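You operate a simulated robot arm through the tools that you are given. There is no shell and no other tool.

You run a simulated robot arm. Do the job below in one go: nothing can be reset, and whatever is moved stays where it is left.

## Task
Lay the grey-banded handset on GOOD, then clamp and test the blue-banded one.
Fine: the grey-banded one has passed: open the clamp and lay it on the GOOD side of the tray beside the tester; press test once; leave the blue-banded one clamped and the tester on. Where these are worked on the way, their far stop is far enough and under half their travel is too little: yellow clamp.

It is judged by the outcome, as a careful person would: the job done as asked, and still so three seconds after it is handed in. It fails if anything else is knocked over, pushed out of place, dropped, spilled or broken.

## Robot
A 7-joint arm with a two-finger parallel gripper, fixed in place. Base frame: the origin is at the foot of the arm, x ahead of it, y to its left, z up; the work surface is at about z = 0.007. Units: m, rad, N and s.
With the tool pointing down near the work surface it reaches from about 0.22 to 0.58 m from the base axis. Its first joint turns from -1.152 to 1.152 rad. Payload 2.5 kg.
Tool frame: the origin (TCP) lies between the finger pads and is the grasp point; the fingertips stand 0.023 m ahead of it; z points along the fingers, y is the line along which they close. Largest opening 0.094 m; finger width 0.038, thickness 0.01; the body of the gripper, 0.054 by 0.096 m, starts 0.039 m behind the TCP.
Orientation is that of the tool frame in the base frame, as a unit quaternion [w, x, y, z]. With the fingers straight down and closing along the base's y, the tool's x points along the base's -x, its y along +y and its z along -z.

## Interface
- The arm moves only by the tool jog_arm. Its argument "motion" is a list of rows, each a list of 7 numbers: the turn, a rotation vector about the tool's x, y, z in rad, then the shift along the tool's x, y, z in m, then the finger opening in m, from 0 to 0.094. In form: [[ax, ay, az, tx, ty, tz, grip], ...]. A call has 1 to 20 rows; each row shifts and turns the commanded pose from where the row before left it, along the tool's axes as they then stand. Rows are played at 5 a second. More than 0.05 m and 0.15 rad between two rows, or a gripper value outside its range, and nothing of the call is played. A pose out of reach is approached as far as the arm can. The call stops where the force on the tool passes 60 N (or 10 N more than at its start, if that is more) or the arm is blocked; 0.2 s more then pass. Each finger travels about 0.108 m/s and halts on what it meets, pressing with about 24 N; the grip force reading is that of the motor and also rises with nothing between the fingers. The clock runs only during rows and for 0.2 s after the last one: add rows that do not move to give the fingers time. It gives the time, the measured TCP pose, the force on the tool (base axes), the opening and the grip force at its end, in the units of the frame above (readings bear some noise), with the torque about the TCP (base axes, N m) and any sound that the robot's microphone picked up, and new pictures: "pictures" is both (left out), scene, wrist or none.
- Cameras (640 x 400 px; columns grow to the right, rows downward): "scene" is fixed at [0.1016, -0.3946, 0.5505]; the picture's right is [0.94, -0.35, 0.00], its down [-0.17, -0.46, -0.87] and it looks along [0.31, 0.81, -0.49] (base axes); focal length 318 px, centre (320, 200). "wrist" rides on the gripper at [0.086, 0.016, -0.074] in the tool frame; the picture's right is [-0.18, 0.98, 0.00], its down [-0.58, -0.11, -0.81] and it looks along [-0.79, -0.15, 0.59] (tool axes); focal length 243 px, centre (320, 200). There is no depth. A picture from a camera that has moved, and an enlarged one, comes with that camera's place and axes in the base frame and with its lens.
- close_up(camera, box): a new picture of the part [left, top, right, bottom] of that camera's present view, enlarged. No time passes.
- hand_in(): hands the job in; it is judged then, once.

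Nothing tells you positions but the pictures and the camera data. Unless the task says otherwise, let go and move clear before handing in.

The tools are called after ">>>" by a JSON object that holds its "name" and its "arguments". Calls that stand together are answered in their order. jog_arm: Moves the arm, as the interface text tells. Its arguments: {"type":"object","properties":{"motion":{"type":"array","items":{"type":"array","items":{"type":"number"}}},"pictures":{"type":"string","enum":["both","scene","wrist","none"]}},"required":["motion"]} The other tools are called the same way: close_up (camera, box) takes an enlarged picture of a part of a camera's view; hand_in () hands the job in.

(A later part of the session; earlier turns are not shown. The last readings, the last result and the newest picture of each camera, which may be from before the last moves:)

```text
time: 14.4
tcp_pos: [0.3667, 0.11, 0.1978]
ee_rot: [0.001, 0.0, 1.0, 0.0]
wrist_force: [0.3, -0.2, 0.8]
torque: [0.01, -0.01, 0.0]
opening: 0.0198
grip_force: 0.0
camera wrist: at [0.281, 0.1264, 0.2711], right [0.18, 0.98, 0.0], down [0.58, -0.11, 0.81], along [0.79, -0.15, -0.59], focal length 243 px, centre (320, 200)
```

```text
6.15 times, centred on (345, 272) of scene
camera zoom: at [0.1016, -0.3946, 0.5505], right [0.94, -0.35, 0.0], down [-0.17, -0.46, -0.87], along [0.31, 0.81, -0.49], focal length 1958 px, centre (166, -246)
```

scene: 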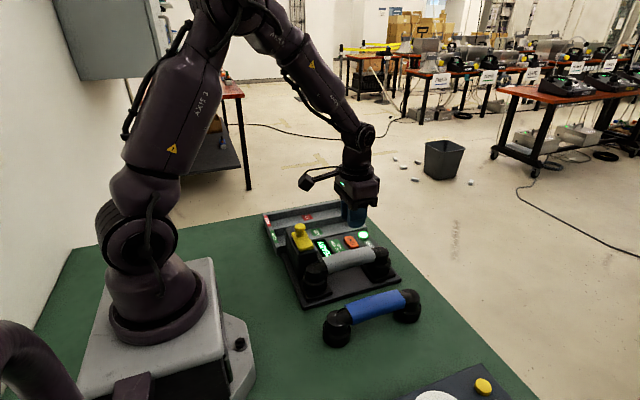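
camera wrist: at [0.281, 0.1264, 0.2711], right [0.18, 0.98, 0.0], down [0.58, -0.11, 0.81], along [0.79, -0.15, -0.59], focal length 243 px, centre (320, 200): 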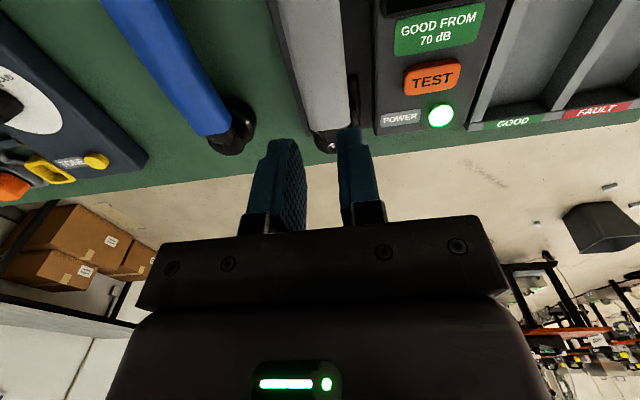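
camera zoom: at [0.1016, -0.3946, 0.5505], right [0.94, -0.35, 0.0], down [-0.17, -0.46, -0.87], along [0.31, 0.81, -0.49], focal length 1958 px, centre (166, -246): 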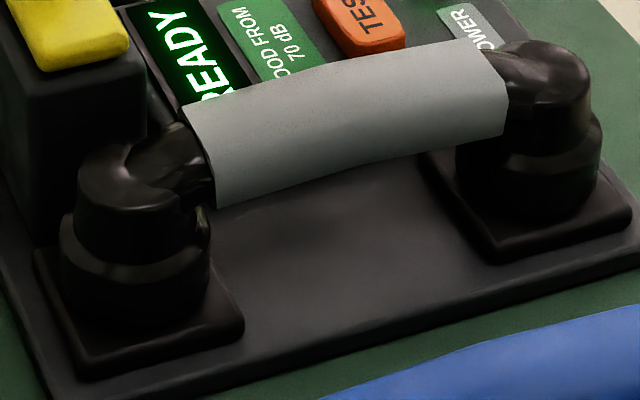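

The grey handset hasn't moved or tilted. I'll regrip slightly lower and firmer, then lift only a few millimetres while checking the forces.

>>> {"name": "jog_arm", "arguments": {"motion": [[0, 0, 0, 0, 0, 0, 0.075], [0, 0, 0, 0, 0, 0.03, 0.075], [0, 0, 0, 0, 0, 0.03, 0.075], [0, 0, 0, 0, 0, 0.03, 0.075], [0, 0, 0, 0, 0, 0.022, 0.075], [0, 0, 0, 0, 0, 0.015, 0.075], [0, 0, 0, 0, 0, 0, 0.075], [0, 0, 0, 0, 0, 0, 0.0], [0, 0, 0, 0, 0, 0, 0.0], [0, 0, 0, 0, 0, 0, 0.0], [0, 0, 0, 0, 0, 0, 0.0], [0, 0, 0, 0, 0, 0, 0.0]]}}

>>> {"name": "close_up", "arguments": {"camera": "wrist", "box": [160, 0, 520, 220]}}

>>> {"name": "close_up", "arguments": {"camera": "scene", "box": [295, 210, 415, 305]}}

```text
time: 17.0
tcp_pos: [0.3657, 0.1095, 0.0685]
ee_rot: [-0.001, 0.0, 1.0, -0.001]
wrist_force: [0.1, 0.6, 0.7]
torque: [-0.03, -0.02, -0.01]
opening: 0.0357
grip_force: 24.4
camera wrist: at [0.2809, 0.1263, 0.1423], right [0.18, 0.98, 0.0], down [0.58, -0.11, 0.81], along [0.79, -0.15, -0.59], focal length 243 px, centre (320, 200)
```

scene: 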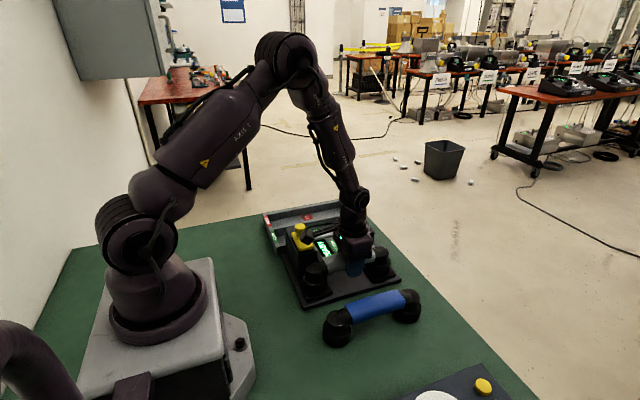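
wrist: 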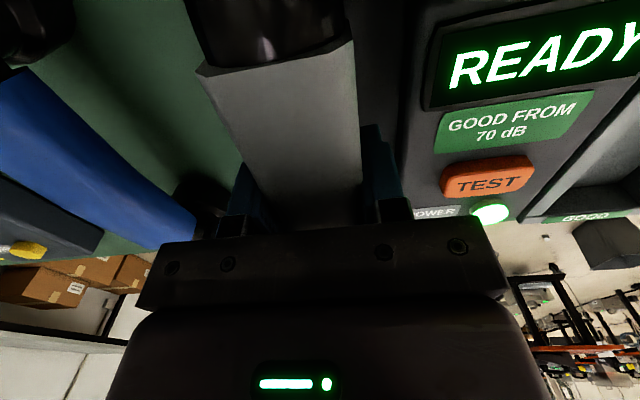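

```text
1.78 times, centred on (340, 110) of wrist
camera zoom: at [0.2809, 0.1263, 0.1423], right [0.18, 0.98, 0.0], down [0.58, -0.11, 0.81], along [0.79, -0.15, -0.59], focal length 431 px, centre (284, 360)
```

zoom: 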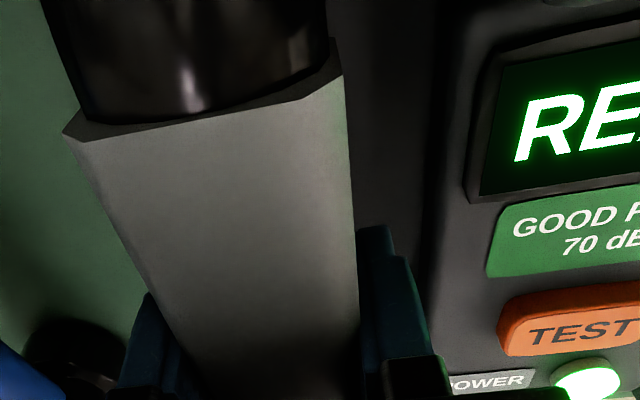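

```text
4.21 times, centred on (355, 258) of scene
camera zoom: at [0.1016, -0.3946, 0.5505], right [0.94, -0.35, 0.0], down [-0.17, -0.46, -0.87], along [0.31, 0.81, -0.49], focal length 1340 px, centre (173, -42)
```

zoom: 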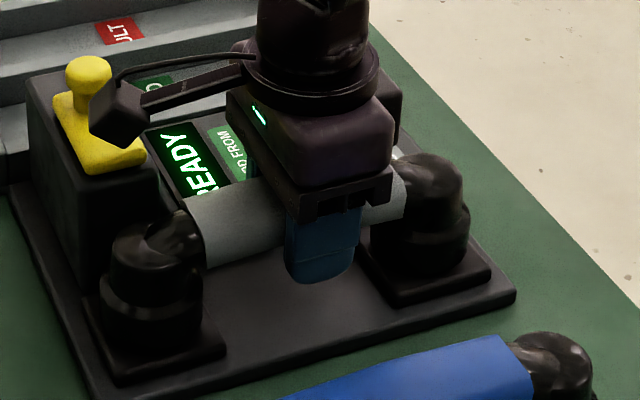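

The grip is at 35.7 mm and 24 N, with TCP z≈0.069. Now a small test lift.

>>> {"name": "jog_arm", "arguments": {"motion": [[0, 0, 0, 0, 0, -0.002, 0.0], [0, 0, 0, 0, 0, -0.002, 0.0], [0, 0, 0, 0, 0, -0.002, 0.0]]}}

>>> {"name": "close_up", "arguments": {"camera": "wrist", "box": [160, 0, 520, 220]}}

>>> {"name": "close_up", "arguments": {"camera": "scene", "box": [295, 210, 415, 305]}}

```text
time: 17.8
tcp_pos: [0.3661, 0.1104, 0.0734]
ee_rot: [0.0, 0.0, 1.0, 0.0]
wrist_force: [-0.3, 0.0, -1.9]
torque: [-0.01, 0.03, -0.02]
opening: 0.0358
grip_force: 24.2
camera wrist: at [0.2809, 0.1266, 0.1487], right [0.18, 0.98, 0.0], down [0.58, -0.11, 0.81], along [0.79, -0.15, -0.59], focal length 243 px, centre (320, 200)
```

scene: 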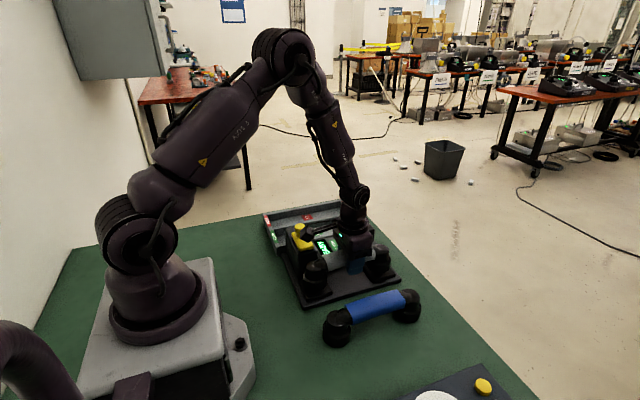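
wrist: 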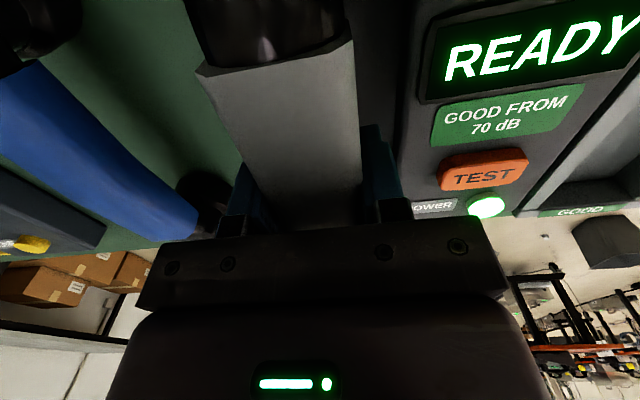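

```text
1.78 times, centred on (340, 110) of wrist
camera zoom: at [0.2809, 0.1266, 0.1487], right [0.18, 0.98, 0.0], down [0.58, -0.11, 0.81], along [0.79, -0.15, -0.59], focal length 431 px, centre (284, 360)
```

zoom: 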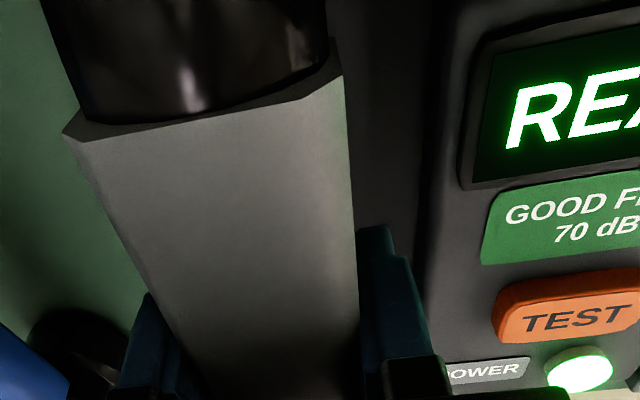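

```text
4.21 times, centred on (355, 258) of scene
camera zoom: at [0.1016, -0.3946, 0.5505], right [0.94, -0.35, 0.0], down [-0.17, -0.46, -0.87], along [0.31, 0.81, -0.49], focal length 1340 px, centre (173, -42)
```

zoom: 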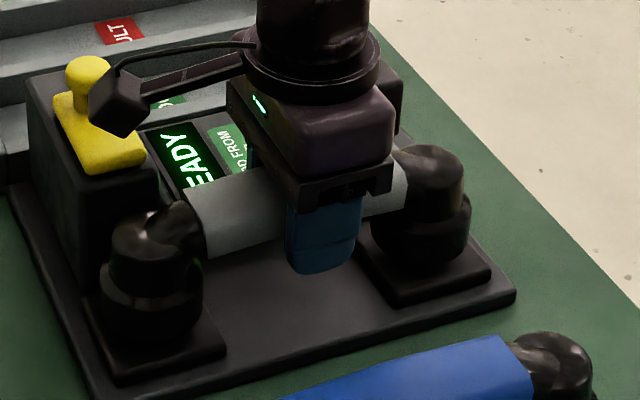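

It holds this time: the band stays fixed in the wrist view while everything else drops away. I'll lift it gently to z≈0.21, clear of the yellow knob.

>>> {"name": "jog_arm", "arguments": {"motion": [[0, 0, 0, 0, 0, -0.006, 0.0], [0, 0, 0, 0, 0, -0.01, 0.0], [0, 0, 0, 0, 0, -0.015, 0.0], [0, 0, 0, 0, 0, -0.018, 0.0], [0, 0, 0, 0, 0, -0.02, 0.0], [0, 0, 0, 0, 0, -0.02, 0.0], [0, 0, 0, 0, 0, -0.02, 0.0], [0, 0, 0, 0, 0, -0.018, 0.0], [0, 0, 0, 0, 0, -0.008, 0.0], [0, 0, 0, 0, 0, 0, 0.0]]}}

>>> {"name": "close_up", "arguments": {"camera": "scene", "box": [240, 130, 440, 300]}}

>>> {"name": "close_up", "arguments": {"camera": "wrist", "box": [160, 0, 520, 220]}}

```text
time: 20.0
tcp_pos: [0.3662, 0.1104, 0.2091]
ee_rot: [0.0, 0.001, 1.0, 0.0]
wrist_force: [-0.9, 0.0, -1.9]
torque: [0.0, -0.01, 0.01]
opening: 0.0357
grip_force: 24.7
camera wrist: at [0.2807, 0.1259, 0.2843], right [0.18, 0.98, 0.0], down [0.58, -0.11, 0.81], along [0.79, -0.15, -0.59], focal length 243 px, centre (320, 200)
```

scene: 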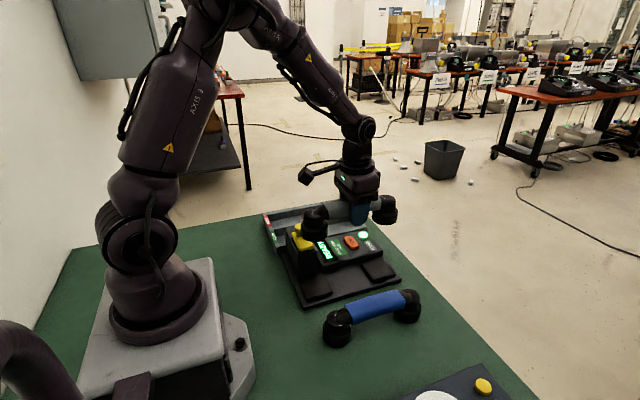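
wrist: 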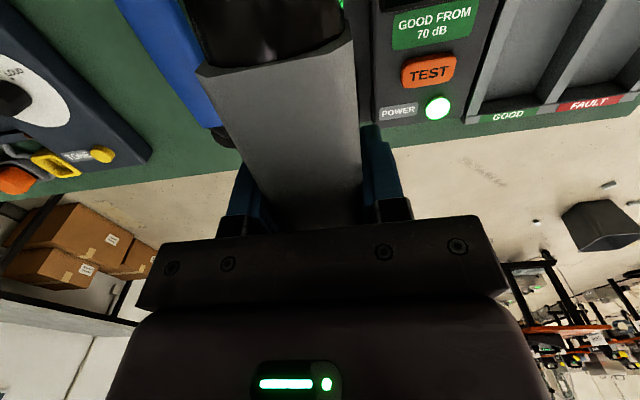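

```text
2.35 times, centred on (340, 215) of scene
camera zoom: at [0.1016, -0.3946, 0.5505], right [0.94, -0.35, 0.0], down [-0.17, -0.46, -0.87], along [0.31, 0.81, -0.49], focal length 749 px, centre (273, 165)
```

zoom: 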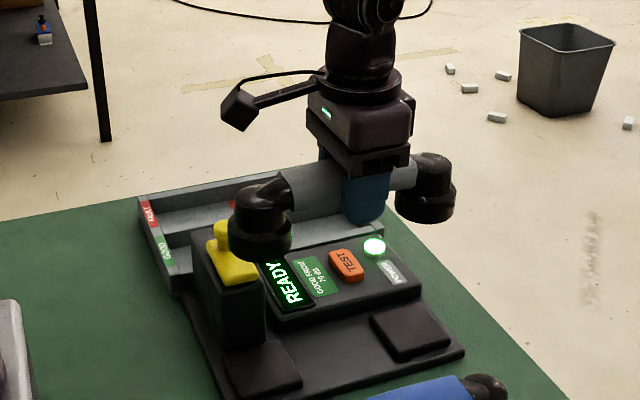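

```text
1.78 times, centred on (340, 110) of wrist
camera zoom: at [0.2807, 0.1259, 0.2843], right [0.18, 0.98, 0.0], down [0.58, -0.11, 0.81], along [0.79, -0.15, -0.59], focal length 431 px, centre (284, 360)
```

zoom: 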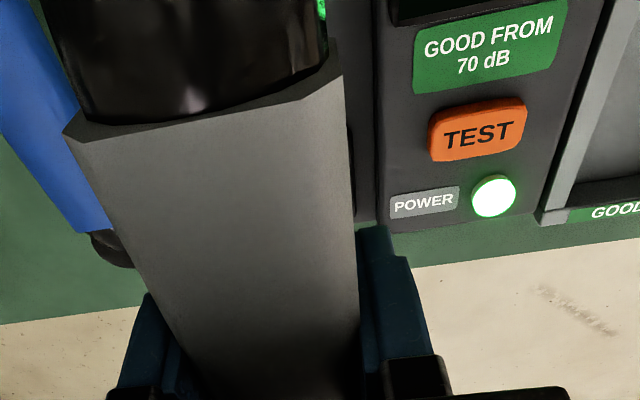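

The grey handset is up and hanging level, and the two empty pads on the tester are in view. I'll measure the pads and the tray slot closely before moving over.

>>> {"name": "close_up", "arguments": {"camera": "scene", "box": [270, 220, 410, 320]}}

>>> {"name": "close_up", "arguments": {"camera": "scene", "box": [250, 190, 390, 260]}}

>>> {"name": "close_up", "arguments": {"camera": "scene", "box": [290, 170, 410, 250]}}

```text
4.00 times, centred on (340, 270) of scene
camera zoom: at [0.1016, -0.3946, 0.5505], right [0.94, -0.35, 0.0], down [-0.17, -0.46, -0.87], along [0.31, 0.81, -0.49], focal length 1273 px, centre (240, -80)
```

zoom: 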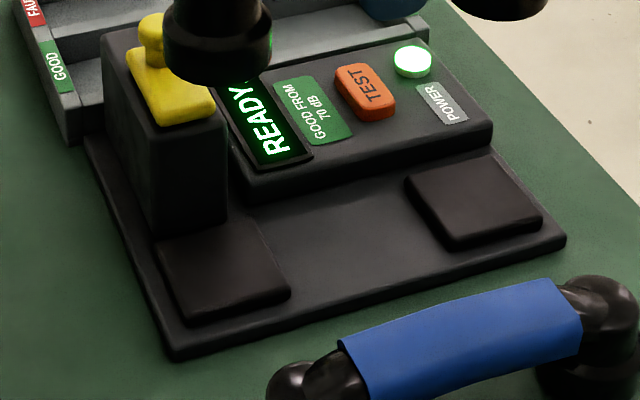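

```text
4.57 times, centred on (320, 225) of scene
camera zoom: at [0.1016, -0.3946, 0.5505], right [0.94, -0.35, 0.0], down [-0.17, -0.46, -0.87], along [0.31, 0.81, -0.49], focal length 1455 px, centre (320, 86)
```

zoom: 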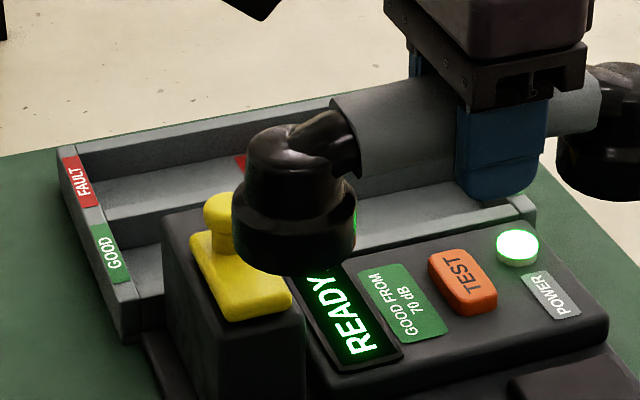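

```text
5.00 times, centred on (350, 210) of scene
camera zoom: at [0.1016, -0.3946, 0.5505], right [0.94, -0.35, 0.0], down [-0.17, -0.46, -0.87], along [0.31, 0.81, -0.49], focal length 1591 px, centre (170, 150)
```

zoom: 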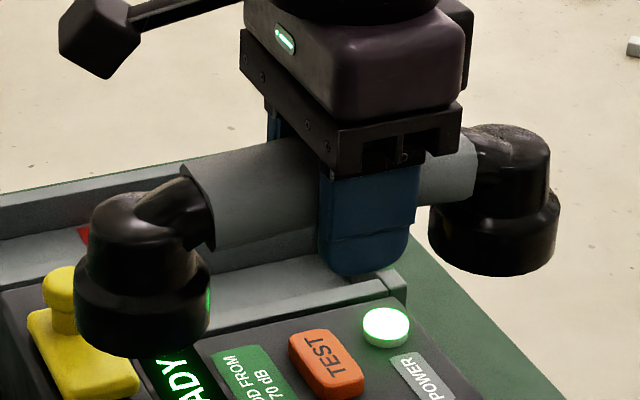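

The pads centre at about (0.280, 0.109) and (0.445, 0.109), and the slot interior is about x 0.247–0.478, y 0.28–0.343, so it is a snug fit. I'll carry the handset level over the GOOD slot, keeping x and aiming for y≈0.311.

>>> {"name": "jog_arm", "arguments": {"motion": [[0, 0, 0, 0, 0.015, 0, 0.0], [0, 0, 0, 0, 0.025, 0, 0.0], [0, 0, 0, 0, 0.025, 0, 0.0], [0, 0, 0, 0, 0.025, 0, 0.0], [0, 0, 0, 0, 0.025, 0, 0.0], [0, 0, 0, 0, 0.025, 0, 0.0], [0, 0, 0, 0, 0.025, 0, 0.0], [0, 0, 0, 0, 0.025, 0, 0.0], [0, 0, 0, 0, 0.011, 0, 0.0], [0, 0, 0, 0, 0, 0, 0.0]]}}

>>> {"name": "close_up", "arguments": {"camera": "scene", "box": [240, 140, 400, 260]}}

>>> {"name": "close_up", "arguments": {"camera": "wrist", "box": [160, 0, 520, 220]}}

```text
time: 22.2
tcp_pos: [0.3662, 0.3105, 0.2094]
ee_rot: [0.0, -0.001, 1.0, 0.0]
wrist_force: [0.4, 1.0, -2.9]
torque: [0.02, 0.0, 0.0]
opening: 0.0356
grip_force: 23.9
camera wrist: at [0.2806, 0.3271, 0.284], right [0.18, 0.98, 0.0], down [0.58, -0.11, 0.81], along [0.79, -0.15, -0.59], focal length 243 px, centre (320, 200)
```

scene: 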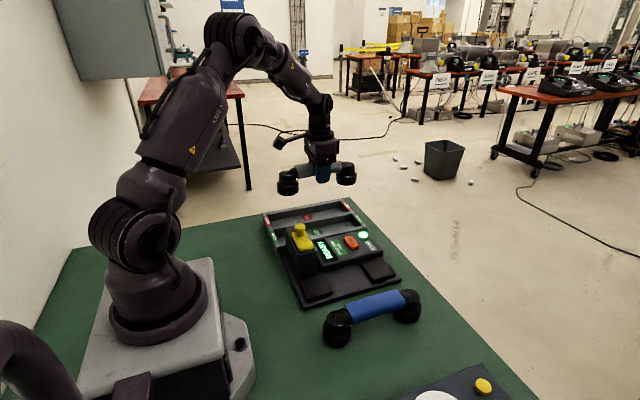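
wrist: 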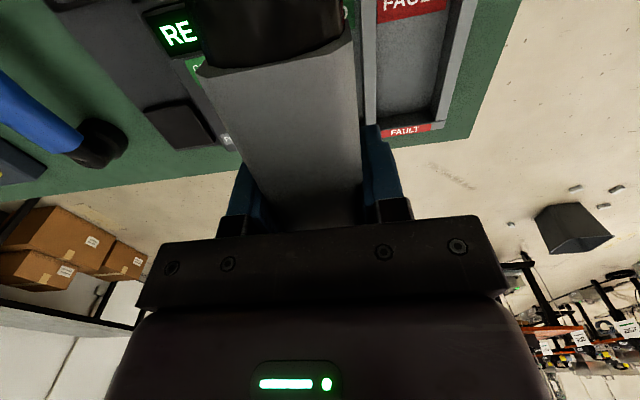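

```text
3.33 times, centred on (320, 200) of scene
camera zoom: at [0.1016, -0.3946, 0.5505], right [0.94, -0.35, 0.0], down [-0.17, -0.46, -0.87], along [0.31, 0.81, -0.49], focal length 1061 px, centre (320, 200)
```

zoom: 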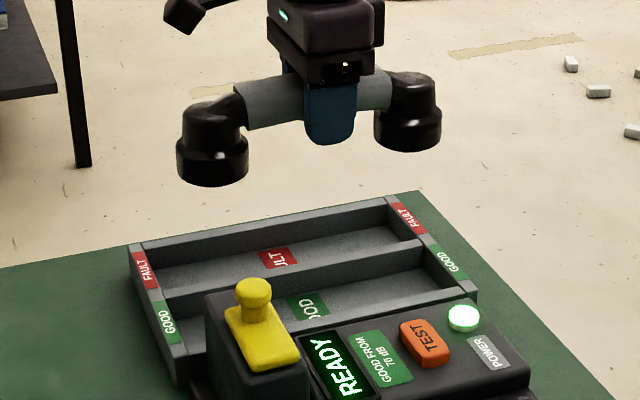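

```text
1.78 times, centred on (340, 110) of wrist
camera zoom: at [0.2806, 0.3271, 0.284], right [0.18, 0.98, 0.0], down [0.58, -0.11, 0.81], along [0.79, -0.15, -0.59], focal length 431 px, centre (284, 360)
```

zoom: 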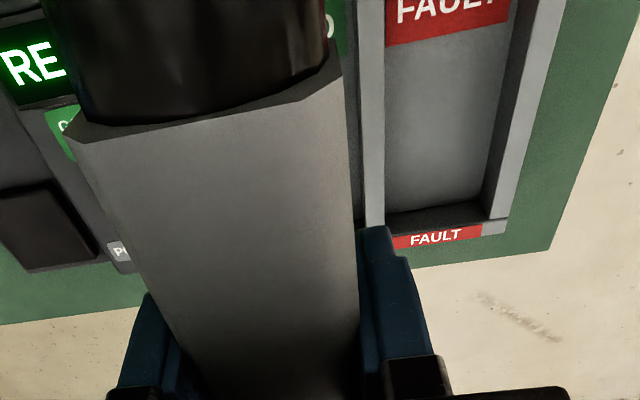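

The handset is over the tray and the tray is unobstructed in the scene view. I'll zoom in to get the slot edges exactly.

>>> {"name": "close_up", "arguments": {"camera": "scene", "box": [255, 190, 325, 255]}}

>>> {"name": "close_up", "arguments": {"camera": "scene", "box": [310, 190, 380, 255]}}

>>> {"name": "close_up", "arguments": {"camera": "scene", "box": [265, 140, 365, 205]}}

```text
6.15 times, centred on (290, 222) of scene
camera zoom: at [0.1016, -0.3946, 0.5505], right [0.94, -0.35, 0.0], down [-0.17, -0.46, -0.87], along [0.31, 0.81, -0.49], focal length 1958 px, centre (505, 62)
```

zoom: 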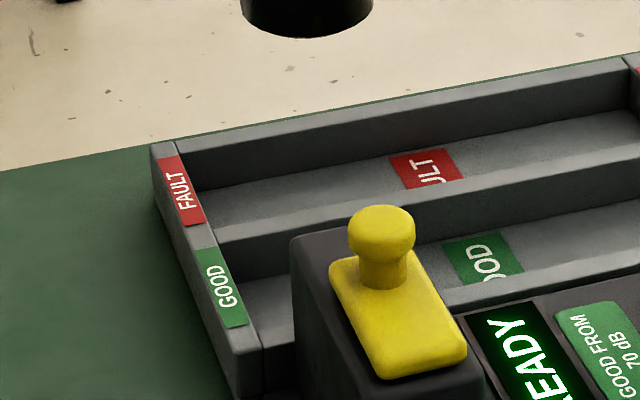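

```text
6.15 times, centred on (345, 222) of scene
camera zoom: at [0.1016, -0.3946, 0.5505], right [0.94, -0.35, 0.0], down [-0.17, -0.46, -0.87], along [0.31, 0.81, -0.49], focal length 1958 px, centre (166, 62)
```

zoom: 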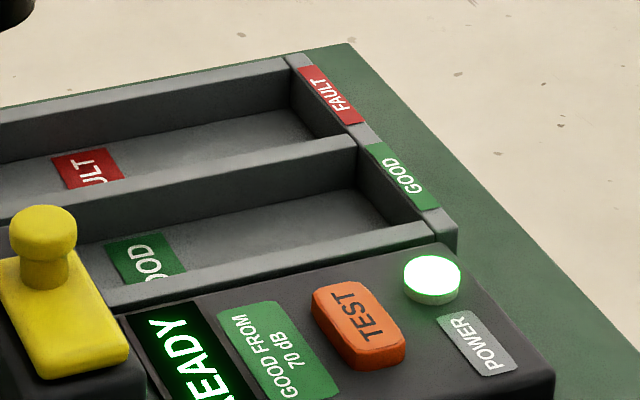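

```text
6.15 times, centred on (315, 172) of scene
camera zoom: at [0.1016, -0.3946, 0.5505], right [0.94, -0.35, 0.0], down [-0.17, -0.46, -0.87], along [0.31, 0.81, -0.49], focal length 1958 px, centre (351, 369)
```

zoom: 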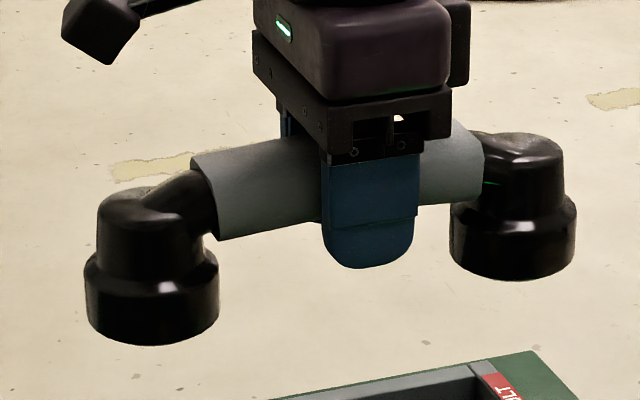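

The slot interior is about x 0.241–0.482, y 0.277–0.342, and the hanging handset's caps are centred at x≈0.361, so x is right. I'll shift y to about 0.309 and lower most of the way, then check.

>>> {"name": "jog_arm", "arguments": {"motion": [[0, 0, 0, 0, -0.0015, 0.015, 0.0], [0, 0, 0, 0, 0, 0.02, 0.0], [0, 0, 0, 0, 0, 0.025, 0.0], [0, 0, 0, 0, 0, 0.025, 0.0], [0, 0, 0, 0, 0, 0.02, 0.0], [0, 0, 0, 0, 0, 0.015, 0.0], [0, 0, 0, 0, 0, 0.006, 0.0], [0, 0, 0, 0, 0, 0, 0.0]]}}

>>> {"name": "close_up", "arguments": {"camera": "scene", "box": [255, 170, 375, 255]}}

>>> {"name": "close_up", "arguments": {"camera": "wrist", "box": [160, 0, 520, 220]}}

```text
time: 24.0
tcp_pos: [0.367, 0.3096, 0.0826]
ee_rot: [0.0, -0.001, 1.0, 0.0]
wrist_force: [0.8, 0.5, -2.2]
torque: [0.02, -0.01, 0.01]
opening: 0.036
grip_force: 24.0
camera wrist: at [0.2809, 0.3257, 0.1577], right [0.18, 0.98, 0.0], down [0.58, -0.11, 0.81], along [0.79, -0.15, -0.59], focal length 243 px, centre (320, 200)
```

scene: 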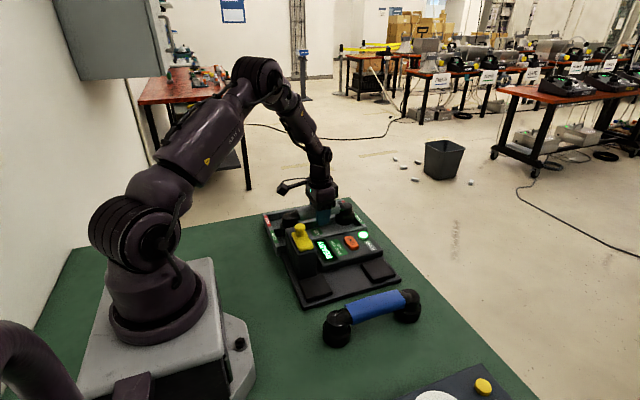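
wrist: 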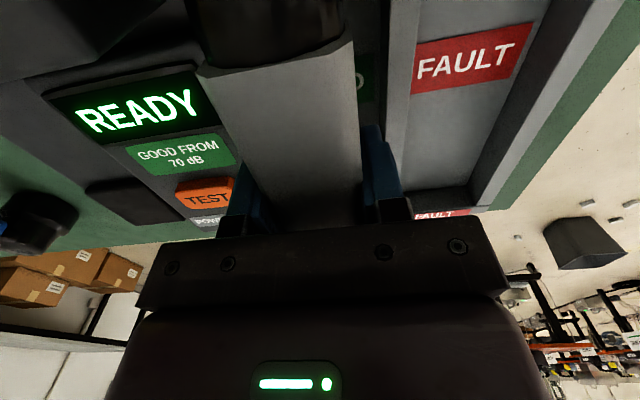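

```text
4.71 times, centred on (315, 212) of scene
camera zoom: at [0.1016, -0.3946, 0.5505], right [0.94, -0.35, 0.0], down [-0.17, -0.46, -0.87], along [0.31, 0.81, -0.49], focal length 1498 px, centre (344, 141)
```

zoom: 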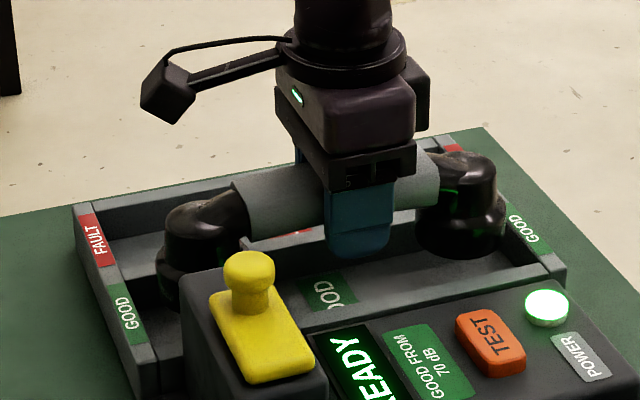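

```text
1.78 times, centred on (340, 110) of wrist
camera zoom: at [0.2809, 0.3257, 0.1577], right [0.18, 0.98, 0.0], down [0.58, -0.11, 0.81], along [0.79, -0.15, -0.59], focal length 431 px, centre (284, 360)
```

zoom: 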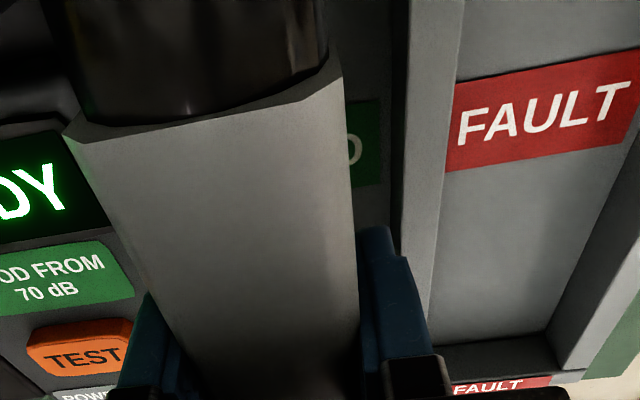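

Both caps sit between the slot walls. I'll lower the rest in small steps and watch for contact.

>>> {"name": "jog_arm", "arguments": {"motion": [[0, 0, 0, 0, 0, 0.008, 0.0], [0, 0, 0, 0, 0, 0.008, 0.0], [0, 0, 0, 0, 0, 0.005, 0.0], [0, 0, 0, 0, 0, 0, 0.0]], "pictures": "none"}}

>>> {"name": "close_up", "arguments": {"camera": "scene", "box": [255, 170, 375, 255]}}

```text
time: 25.0
tcp_pos: [0.3659, 0.3095, 0.0617]
ee_rot: [0.0, 0.0, 1.0, 0.0]
wrist_force: [-0.3, 1.3, -2.3]
torque: [0.01, 0.0, -0.05]
opening: 0.0355
grip_force: 23.3
```

```text
4.71 times, centred on (315, 212) of scene
camera zoom: at [0.1016, -0.3946, 0.5505], right [0.94, -0.35, 0.0], down [-0.17, -0.46, -0.87], along [0.31, 0.81, -0.49], focal length 1498 px, centre (344, 141)
```

zoom: 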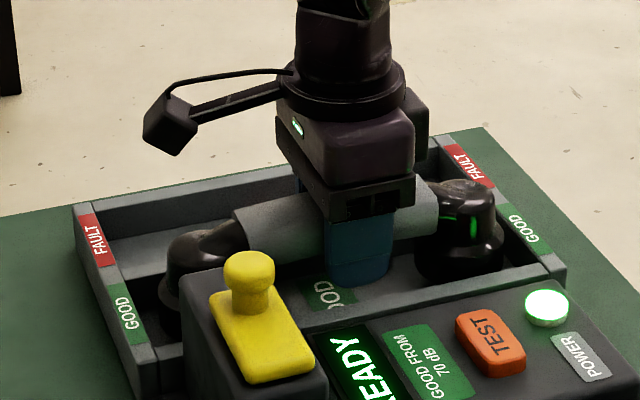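

>>> {"name": "jog_arm", "arguments": {"motion": [[0, 0, 0, 0, 0, 0.002, 0.0], [0, 0, 0, 0, 0, 0.002, 0.0], [0, 0, 0, 0, 0, 0, 0.0]], "pictures": "none"}}

```text
time: 25.8
tcp_pos: [0.3659, 0.3095, 0.0575]
ee_rot: [0.001, 0.0, 1.0, 0.0]
wrist_force: [-0.1, -0.5, -2.6]
torque: [-0.03, -0.01, 0.0]
opening: 0.0356
grip_force: 24.2
```

The handset is still hanging free at z≈0.0575, with its weight reading about −2.5 N. I'll continue in 1.5 mm steps.

>>> {"name": "jog_arm", "arguments": {"motion": [[0, 0, 0, 0, 0, 0.0015, 0.0], [0, 0, 0, 0, 0, 0.0015, 0.0], [0, 0, 0, 0, 0, 0, 0.0]], "pictures": "none"}}

```text
time: 26.6
tcp_pos: [0.3664, 0.3088, 0.0558]
ee_rot: [0.0, 0.0, 1.0, 0.0]
wrist_force: [0.3, -0.4, -3.2]
torque: [-0.02, -0.03, 0.01]
opening: 0.0359
grip_force: 23.4
```

>>> {"name": "jog_arm", "arguments": {"motion": [[0, 0, 0, 0, 0, 0.0015, 0.0], [0, 0, 0, 0, 0, 0, 0.0]], "pictures": "none"}}

>>> {"name": "close_up", "arguments": {"camera": "scene", "box": [255, 170, 375, 255]}}

```text
time: 27.2
tcp_pos: [0.3665, 0.3092, 0.0533]
ee_rot: [0.0, 0.0, 1.0, 0.0]
wrist_force: [0.2, 0.1, -2.6]
torque: [-0.02, -0.02, 0.04]
opening: 0.0358
grip_force: 23.6
```

```text
4.71 times, centred on (315, 212) of scene
camera zoom: at [0.1016, -0.3946, 0.5505], right [0.94, -0.35, 0.0], down [-0.17, -0.46, -0.87], along [0.31, 0.81, -0.49], focal length 1498 px, centre (344, 141)
```

zoom: 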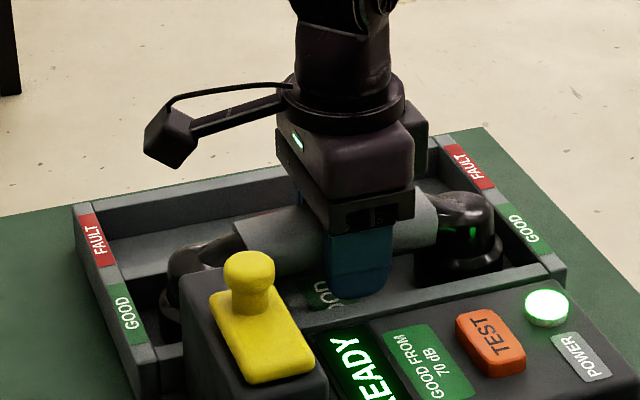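

Still no contact at z≈0.053, so I'll keep creeping down.

>>> {"name": "jog_arm", "arguments": {"motion": [[0, 0, 0, 0, 0, 0.001, 0.0], [0, 0, 0, 0, 0, 0.001, 0.0], [0, 0, 0, 0, 0, 0, 0.0]], "pictures": "none"}}

```text
time: 28.0
tcp_pos: [0.3669, 0.3102, 0.0531]
ee_rot: [0.0, 0.0, 1.0, 0.001]
wrist_force: [-2.6, -3.7, 8.5]
torque: [-0.08, 0.51, 0.12]
opening: 0.0356
grip_force: 23.7
```

Contact: the force went to +8.5 N with a small torque, as if the near end touched first. I'll check the pictures before releasing.

>>> {"name": "close_up", "arguments": {"camera": "scene", "box": [260, 190, 330, 250]}}

>>> {"name": "close_up", "arguments": {"camera": "scene", "box": [310, 190, 380, 250]}}

>>> {"name": "close_up", "arguments": {"camera": "wrist", "box": [160, 0, 520, 220]}}

```text
6.67 times, centred on (295, 220) of scene
camera zoom: at [0.1016, -0.3947, 0.5505], right [0.94, -0.35, 0.0], down [-0.17, -0.46, -0.87], along [0.31, 0.81, -0.49], focal length 2122 px, centre (487, 67)
```

zoom: 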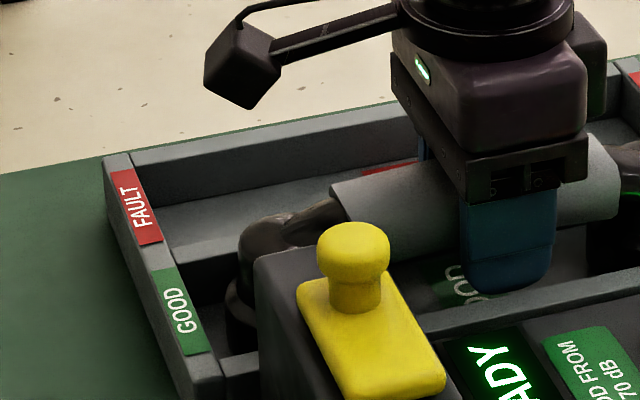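

```text
6.67 times, centred on (345, 220) of scene
camera zoom: at [0.1016, -0.3947, 0.5505], right [0.94, -0.35, 0.0], down [-0.17, -0.46, -0.87], along [0.31, 0.81, -0.49], focal length 2122 px, centre (153, 67)
```

zoom: 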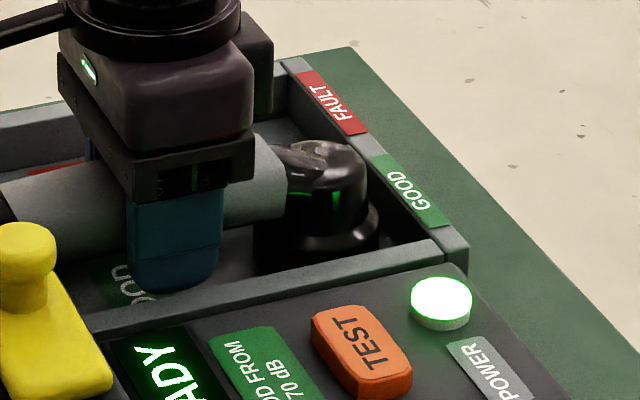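

```text
1.78 times, centred on (340, 110) of wrist
camera zoom: at [0.281, 0.3261, 0.1271], right [0.18, 0.98, 0.0], down [0.58, -0.11, 0.81], along [0.79, -0.15, -0.59], focal length 431 px, centre (284, 360)
```

zoom: 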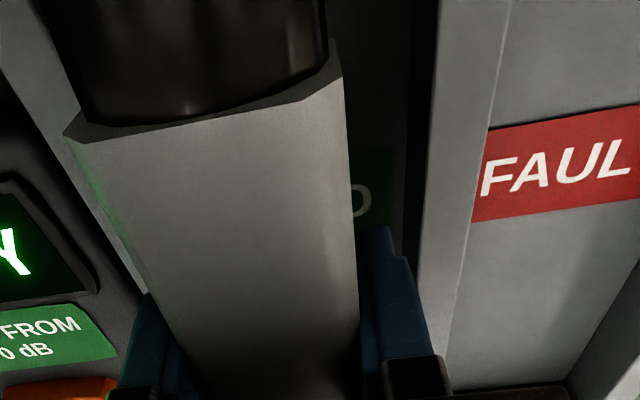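

The handset is resting in the GOOD slot with both caps inside the end walls. I'll open only a few millimetres, because the fingertips are just below the wall tops, then rise and open wider.

>>> {"name": "jog_arm", "arguments": {"motion": [[0, 0, 0, 0, 0, -0.0008, 0.0], [0, 0, 0, 0, 0, 0, 0.041], [0, 0, 0, 0, 0, 0, 0.041], [0, 0, 0, 0, 0, -0.004, 0.042], [0, 0, 0, 0, 0, -0.006, 0.044], [0, 0, 0, 0, 0, -0.01, 0.05], [0, 0, 0, 0, 0, 0, 0.05]]}}

>>> {"name": "close_up", "arguments": {"camera": "scene", "box": [255, 170, 375, 255]}}

>>> {"name": "close_up", "arguments": {"camera": "wrist", "box": [160, 0, 520, 220]}}

```text
time: 29.6
tcp_pos: [0.368, 0.3096, 0.0728]
ee_rot: [0.0, 0.0, 1.0, 0.001]
wrist_force: [0.8, -0.3, -0.5]
torque: [0.01, 0.0, 0.01]
opening: 0.0499
grip_force: 0.1
camera wrist: at [0.2812, 0.3261, 0.1478], right [0.18, 0.98, 0.0], down [0.58, -0.11, 0.81], along [0.79, -0.15, -0.59], focal length 243 px, centre (320, 200)
```

scene: 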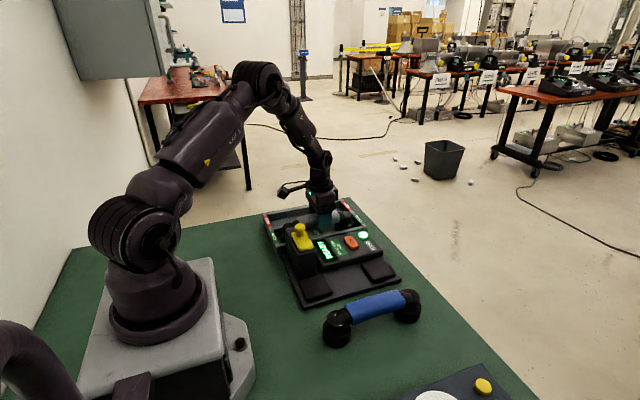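
wrist: 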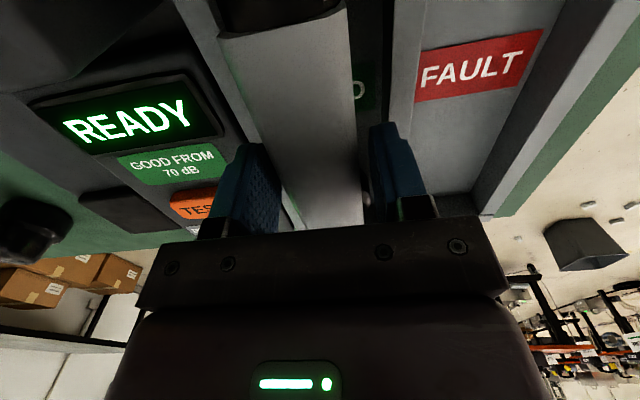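

```text
4.71 times, centred on (315, 212) of scene
camera zoom: at [0.1016, -0.3946, 0.5505], right [0.94, -0.35, 0.0], down [-0.17, -0.46, -0.87], along [0.31, 0.81, -0.49], focal length 1498 px, centre (344, 141)
```

zoom: 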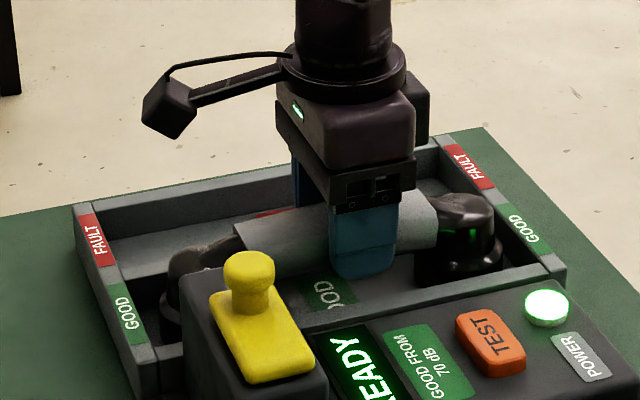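

```text
1.78 times, centred on (340, 110) of wrist
camera zoom: at [0.2812, 0.3261, 0.1478], right [0.18, 0.98, 0.0], down [0.58, -0.11, 0.81], along [0.79, -0.15, -0.59], focal length 431 px, centre (284, 360)
```

zoom: 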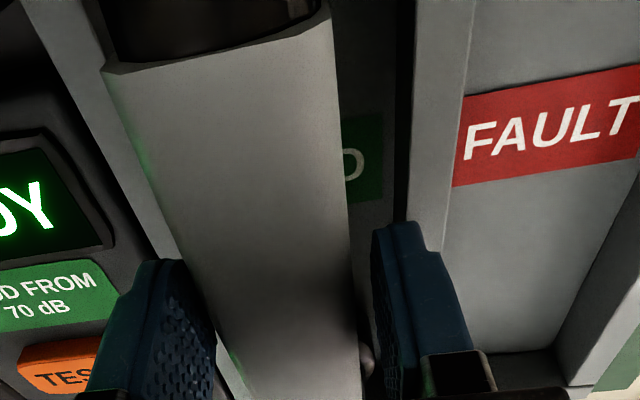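

The grey handset lies in the GOOD slot. I'll rise clear and travel to above the blue one, at about (0.365, −0.015).

>>> {"name": "jog_arm", "arguments": {"motion": [[0, 0, 0, 0, 0, -0.03, 0.05], [0, 0, 0, 0, 0, -0.045, 0.06], [0, 0, 0, 0, 0, -0.045, 0.075], [0, 0, 0, 0, 0, -0.045, 0.075], [0, 0, 0, 0.008, -0.04, -0.003, 0.075], [0, 0, 0, 0.008, -0.04, -0.003, 0.075], [0, 0, 0, 0.008, -0.04, -0.003, 0.075], [0, 0, 0, 0.008, -0.04, -0.003, 0.075], [0, 0, 0, 0.008, -0.04, -0.003, 0.075], [0, 0, 0, 0.008, -0.04, -0.003, 0.075], [0, 0, 0, 0.008, -0.04, -0.003, 0.075], [0, 0, 0, 0.008, -0.04, -0.003, 0.075], [0, 0, 0, 0, 0, 0, 0.075]]}}

>>> {"name": "close_up", "arguments": {"camera": "scene", "box": [250, 180, 410, 300]}}

>>> {"name": "close_up", "arguments": {"camera": "wrist", "box": [160, 0, 520, 220]}}

```text
time: 32.4
tcp_pos: [0.3028, -0.0115, 0.2618]
ee_rot: [0.0, 0.0, 1.0, 0.0]
wrist_force: [0.8, -0.2, -0.3]
torque: [0.03, -0.01, 0.04]
opening: 0.075
grip_force: 0.1
camera wrist: at [0.2173, 0.0058, 0.3369], right [0.18, 0.98, 0.0], down [0.58, -0.11, 0.81], along [0.79, -0.15, -0.59], focal length 243 px, centre (320, 200)
```

scene: 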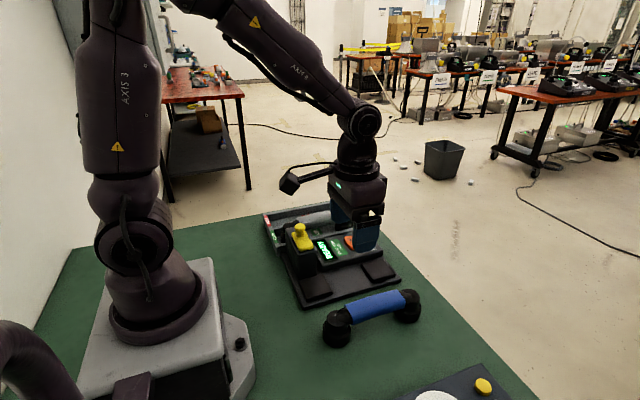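
wrist: 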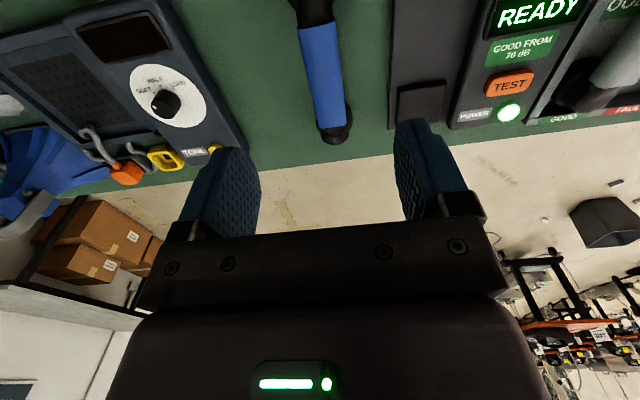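

```text
3.33 times, centred on (330, 240) of scene
camera zoom: at [0.1016, -0.3946, 0.5505], right [0.94, -0.35, 0.0], down [-0.17, -0.46, -0.87], along [0.31, 0.81, -0.49], focal length 1061 px, centre (287, 67)
```

zoom: 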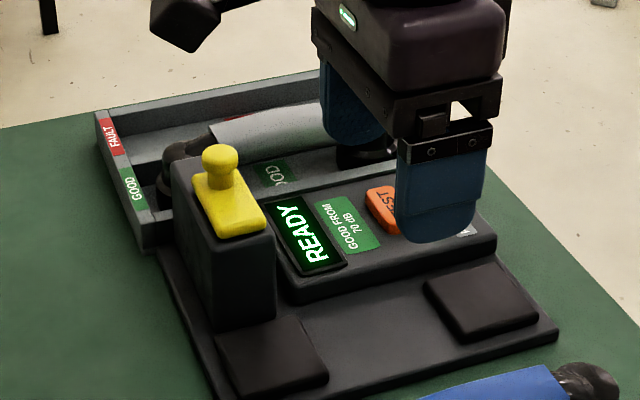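

```text
1.78 times, centred on (340, 110) of wrist
camera zoom: at [0.2173, 0.0058, 0.3369], right [0.18, 0.98, 0.0], down [0.58, -0.11, 0.81], along [0.79, -0.15, -0.59], focal length 431 px, centre (284, 360)
```

zoom: 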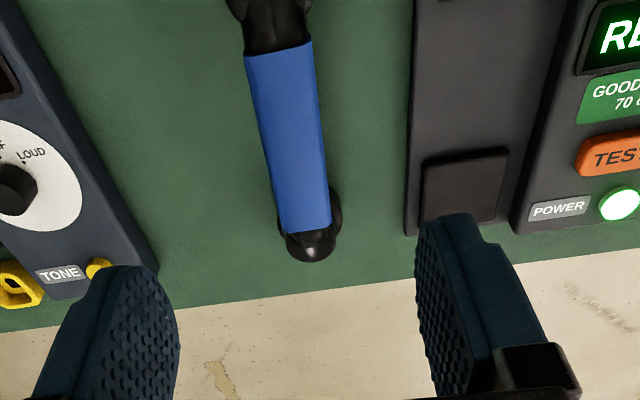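

The blue band spans about x 0.303–0.425 at y≈−0.015, nearly parallel to x, and the table around it is clear. I'll descend to just above it and compare with the grip picture I recorded on the grey one.

>>> {"name": "jog_arm", "arguments": {"motion": [[0, 0, 0, -0.0122, -0.0007, 0.03, 0.075], [0, 0, 0, -0.0122, -0.0007, 0.03, 0.075], [0, 0, 0, -0.0122, -0.0007, 0.03, 0.075], [0, 0, 0, -0.0122, -0.0007, 0.03, 0.075], [0, 0, 0, -0.0122, -0.0007, 0.03, 0.075], [0, 0, 0, 0, 0, 0, 0.075]]}}

>>> {"name": "close_up", "arguments": {"camera": "scene", "box": [300, 230, 440, 350]}}

>>> {"name": "close_up", "arguments": {"camera": "wrist", "box": [160, 0, 520, 220]}}

```text
time: 33.8
tcp_pos: [0.3649, -0.0139, 0.1115]
ee_rot: [0.0, 0.001, 1.0, 0.0]
wrist_force: [-0.2, 0.3, 0.3]
torque: [0.0, -0.01, 0.0]
opening: 0.0748
grip_force: 0.1
camera wrist: at [0.2779, 0.0026, 0.1861], right [0.18, 0.98, 0.0], down [0.58, -0.11, 0.81], along [0.79, -0.15, -0.59], focal length 243 px, centre (320, 200)
```

scene: 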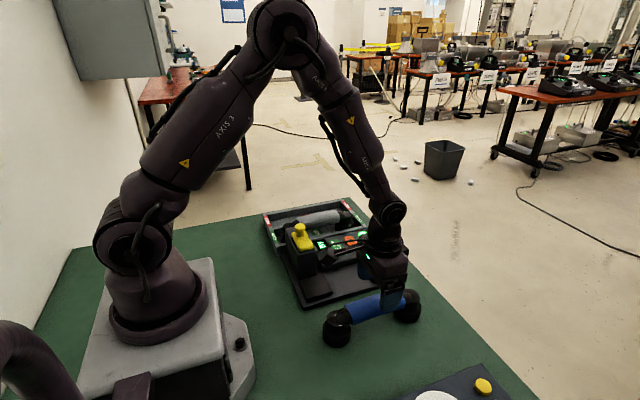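
wrist: 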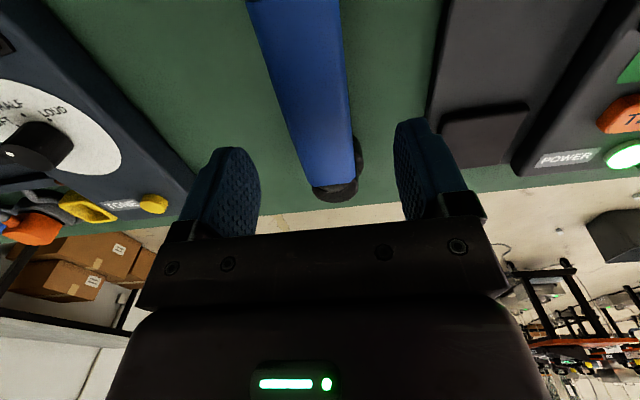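

```text
3.33 times, centred on (370, 290) of scene
camera zoom: at [0.1016, -0.3946, 0.5505], right [0.94, -0.35, 0.0], down [-0.17, -0.46, -0.87], along [0.31, 0.81, -0.49], focal length 1061 px, centre (153, -100)
```

zoom: 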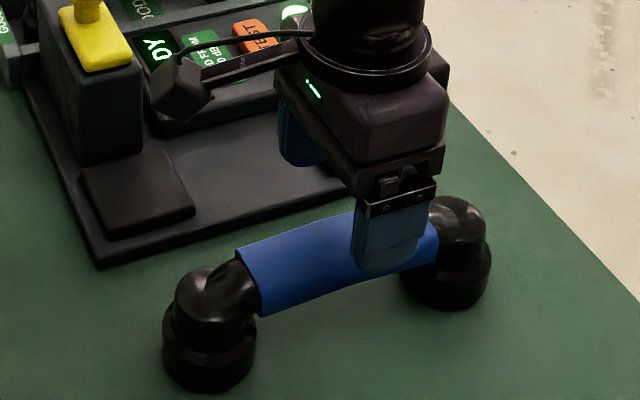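

```text
1.78 times, centred on (340, 110) of wrist
camera zoom: at [0.2779, 0.0026, 0.1861], right [0.18, 0.98, 0.0], down [0.58, -0.11, 0.81], along [0.79, -0.15, -0.59], focal length 431 px, centre (284, 360)
```

zoom: 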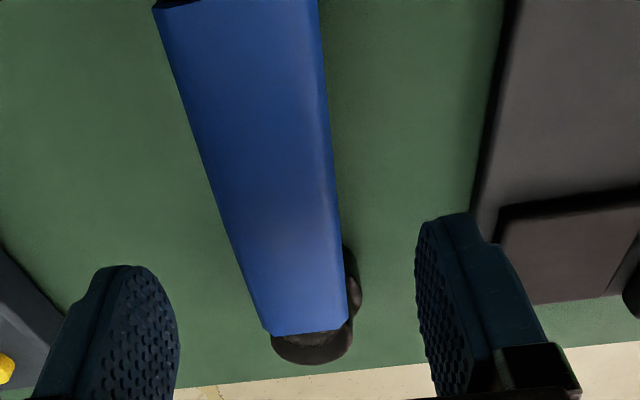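

The view matches the grey's pre-grip view, with blue only 1–2 mm off in x and y. I'll make that correction, lower to z≈0.048, and grip.

>>> {"name": "jog_arm", "arguments": {"motion": [[0, 0, 0, -0.0025, -0.002, 0.02, 0.075], [0, 0, 0, 0, 0, 0.02, 0.075], [0, 0, 0, 0, 0, 0.015, 0.075], [0, 0, 0, 0, 0, 0.008, 0.075], [0, 0, 0, 0, 0, 0, 0.075]]}}

>>> {"name": "close_up", "arguments": {"camera": "wrist", "box": [160, 0, 520, 220]}}

>>> {"name": "close_up", "arguments": {"camera": "scene", "box": [300, 230, 440, 350]}}

```text
time: 35.0
tcp_pos: [0.3668, -0.0161, 0.0479]
ee_rot: [0.0, 0.0, 1.0, 0.0]
wrist_force: [0.2, 0.1, 1.2]
torque: [-0.01, 0.03, -0.01]
opening: 0.0751
grip_force: 0.0
camera wrist: at [0.2803, 0.0002, 0.1227], right [0.18, 0.98, 0.0], down [0.58, -0.11, 0.81], along [0.79, -0.15, -0.59], focal length 243 px, centre (320, 200)
```

scene: 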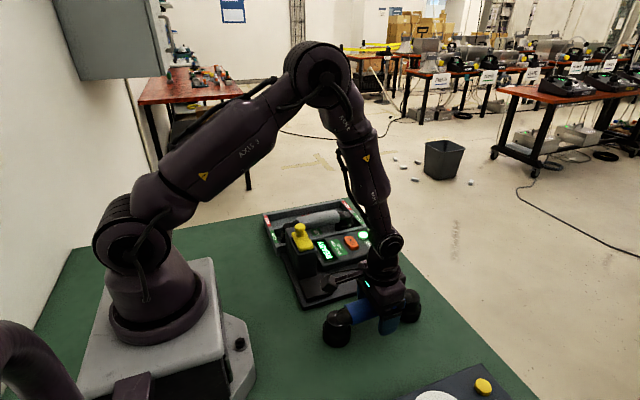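
wrist: 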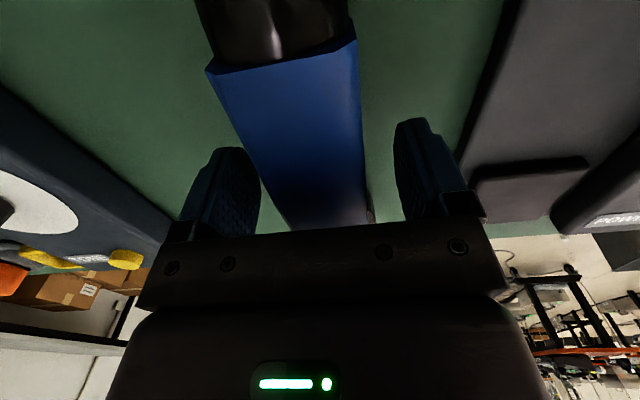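

```text
1.78 times, centred on (340, 110) of wrist
camera zoom: at [0.2803, 0.0002, 0.1227], right [0.18, 0.98, 0.0], down [0.58, -0.11, 0.81], along [0.79, -0.15, -0.59], focal length 431 px, centre (284, 360)
```

zoom: 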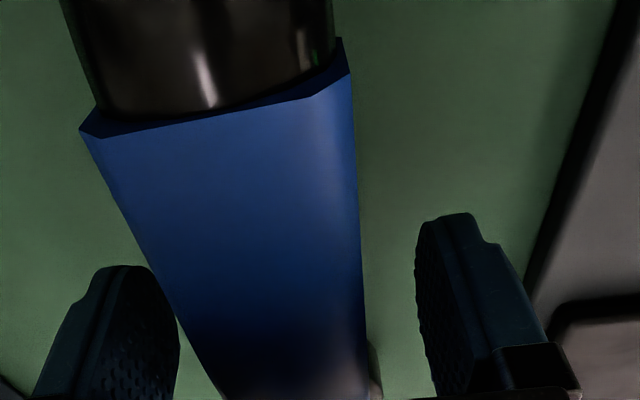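

```text
3.33 times, centred on (370, 290) of scene
camera zoom: at [0.1016, -0.3946, 0.5505], right [0.94, -0.35, 0.0], down [-0.17, -0.46, -0.87], along [0.31, 0.81, -0.49], focal length 1061 px, centre (153, -100)
```

zoom: 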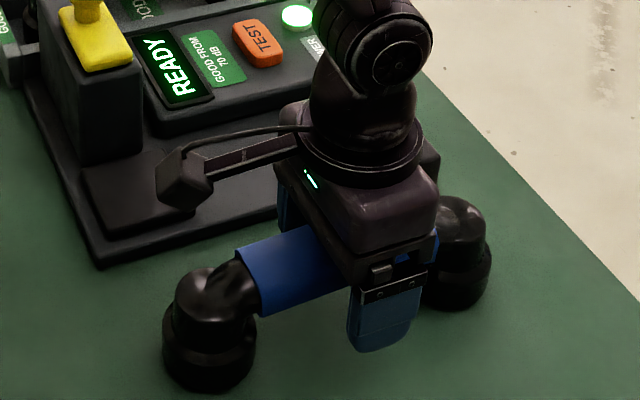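

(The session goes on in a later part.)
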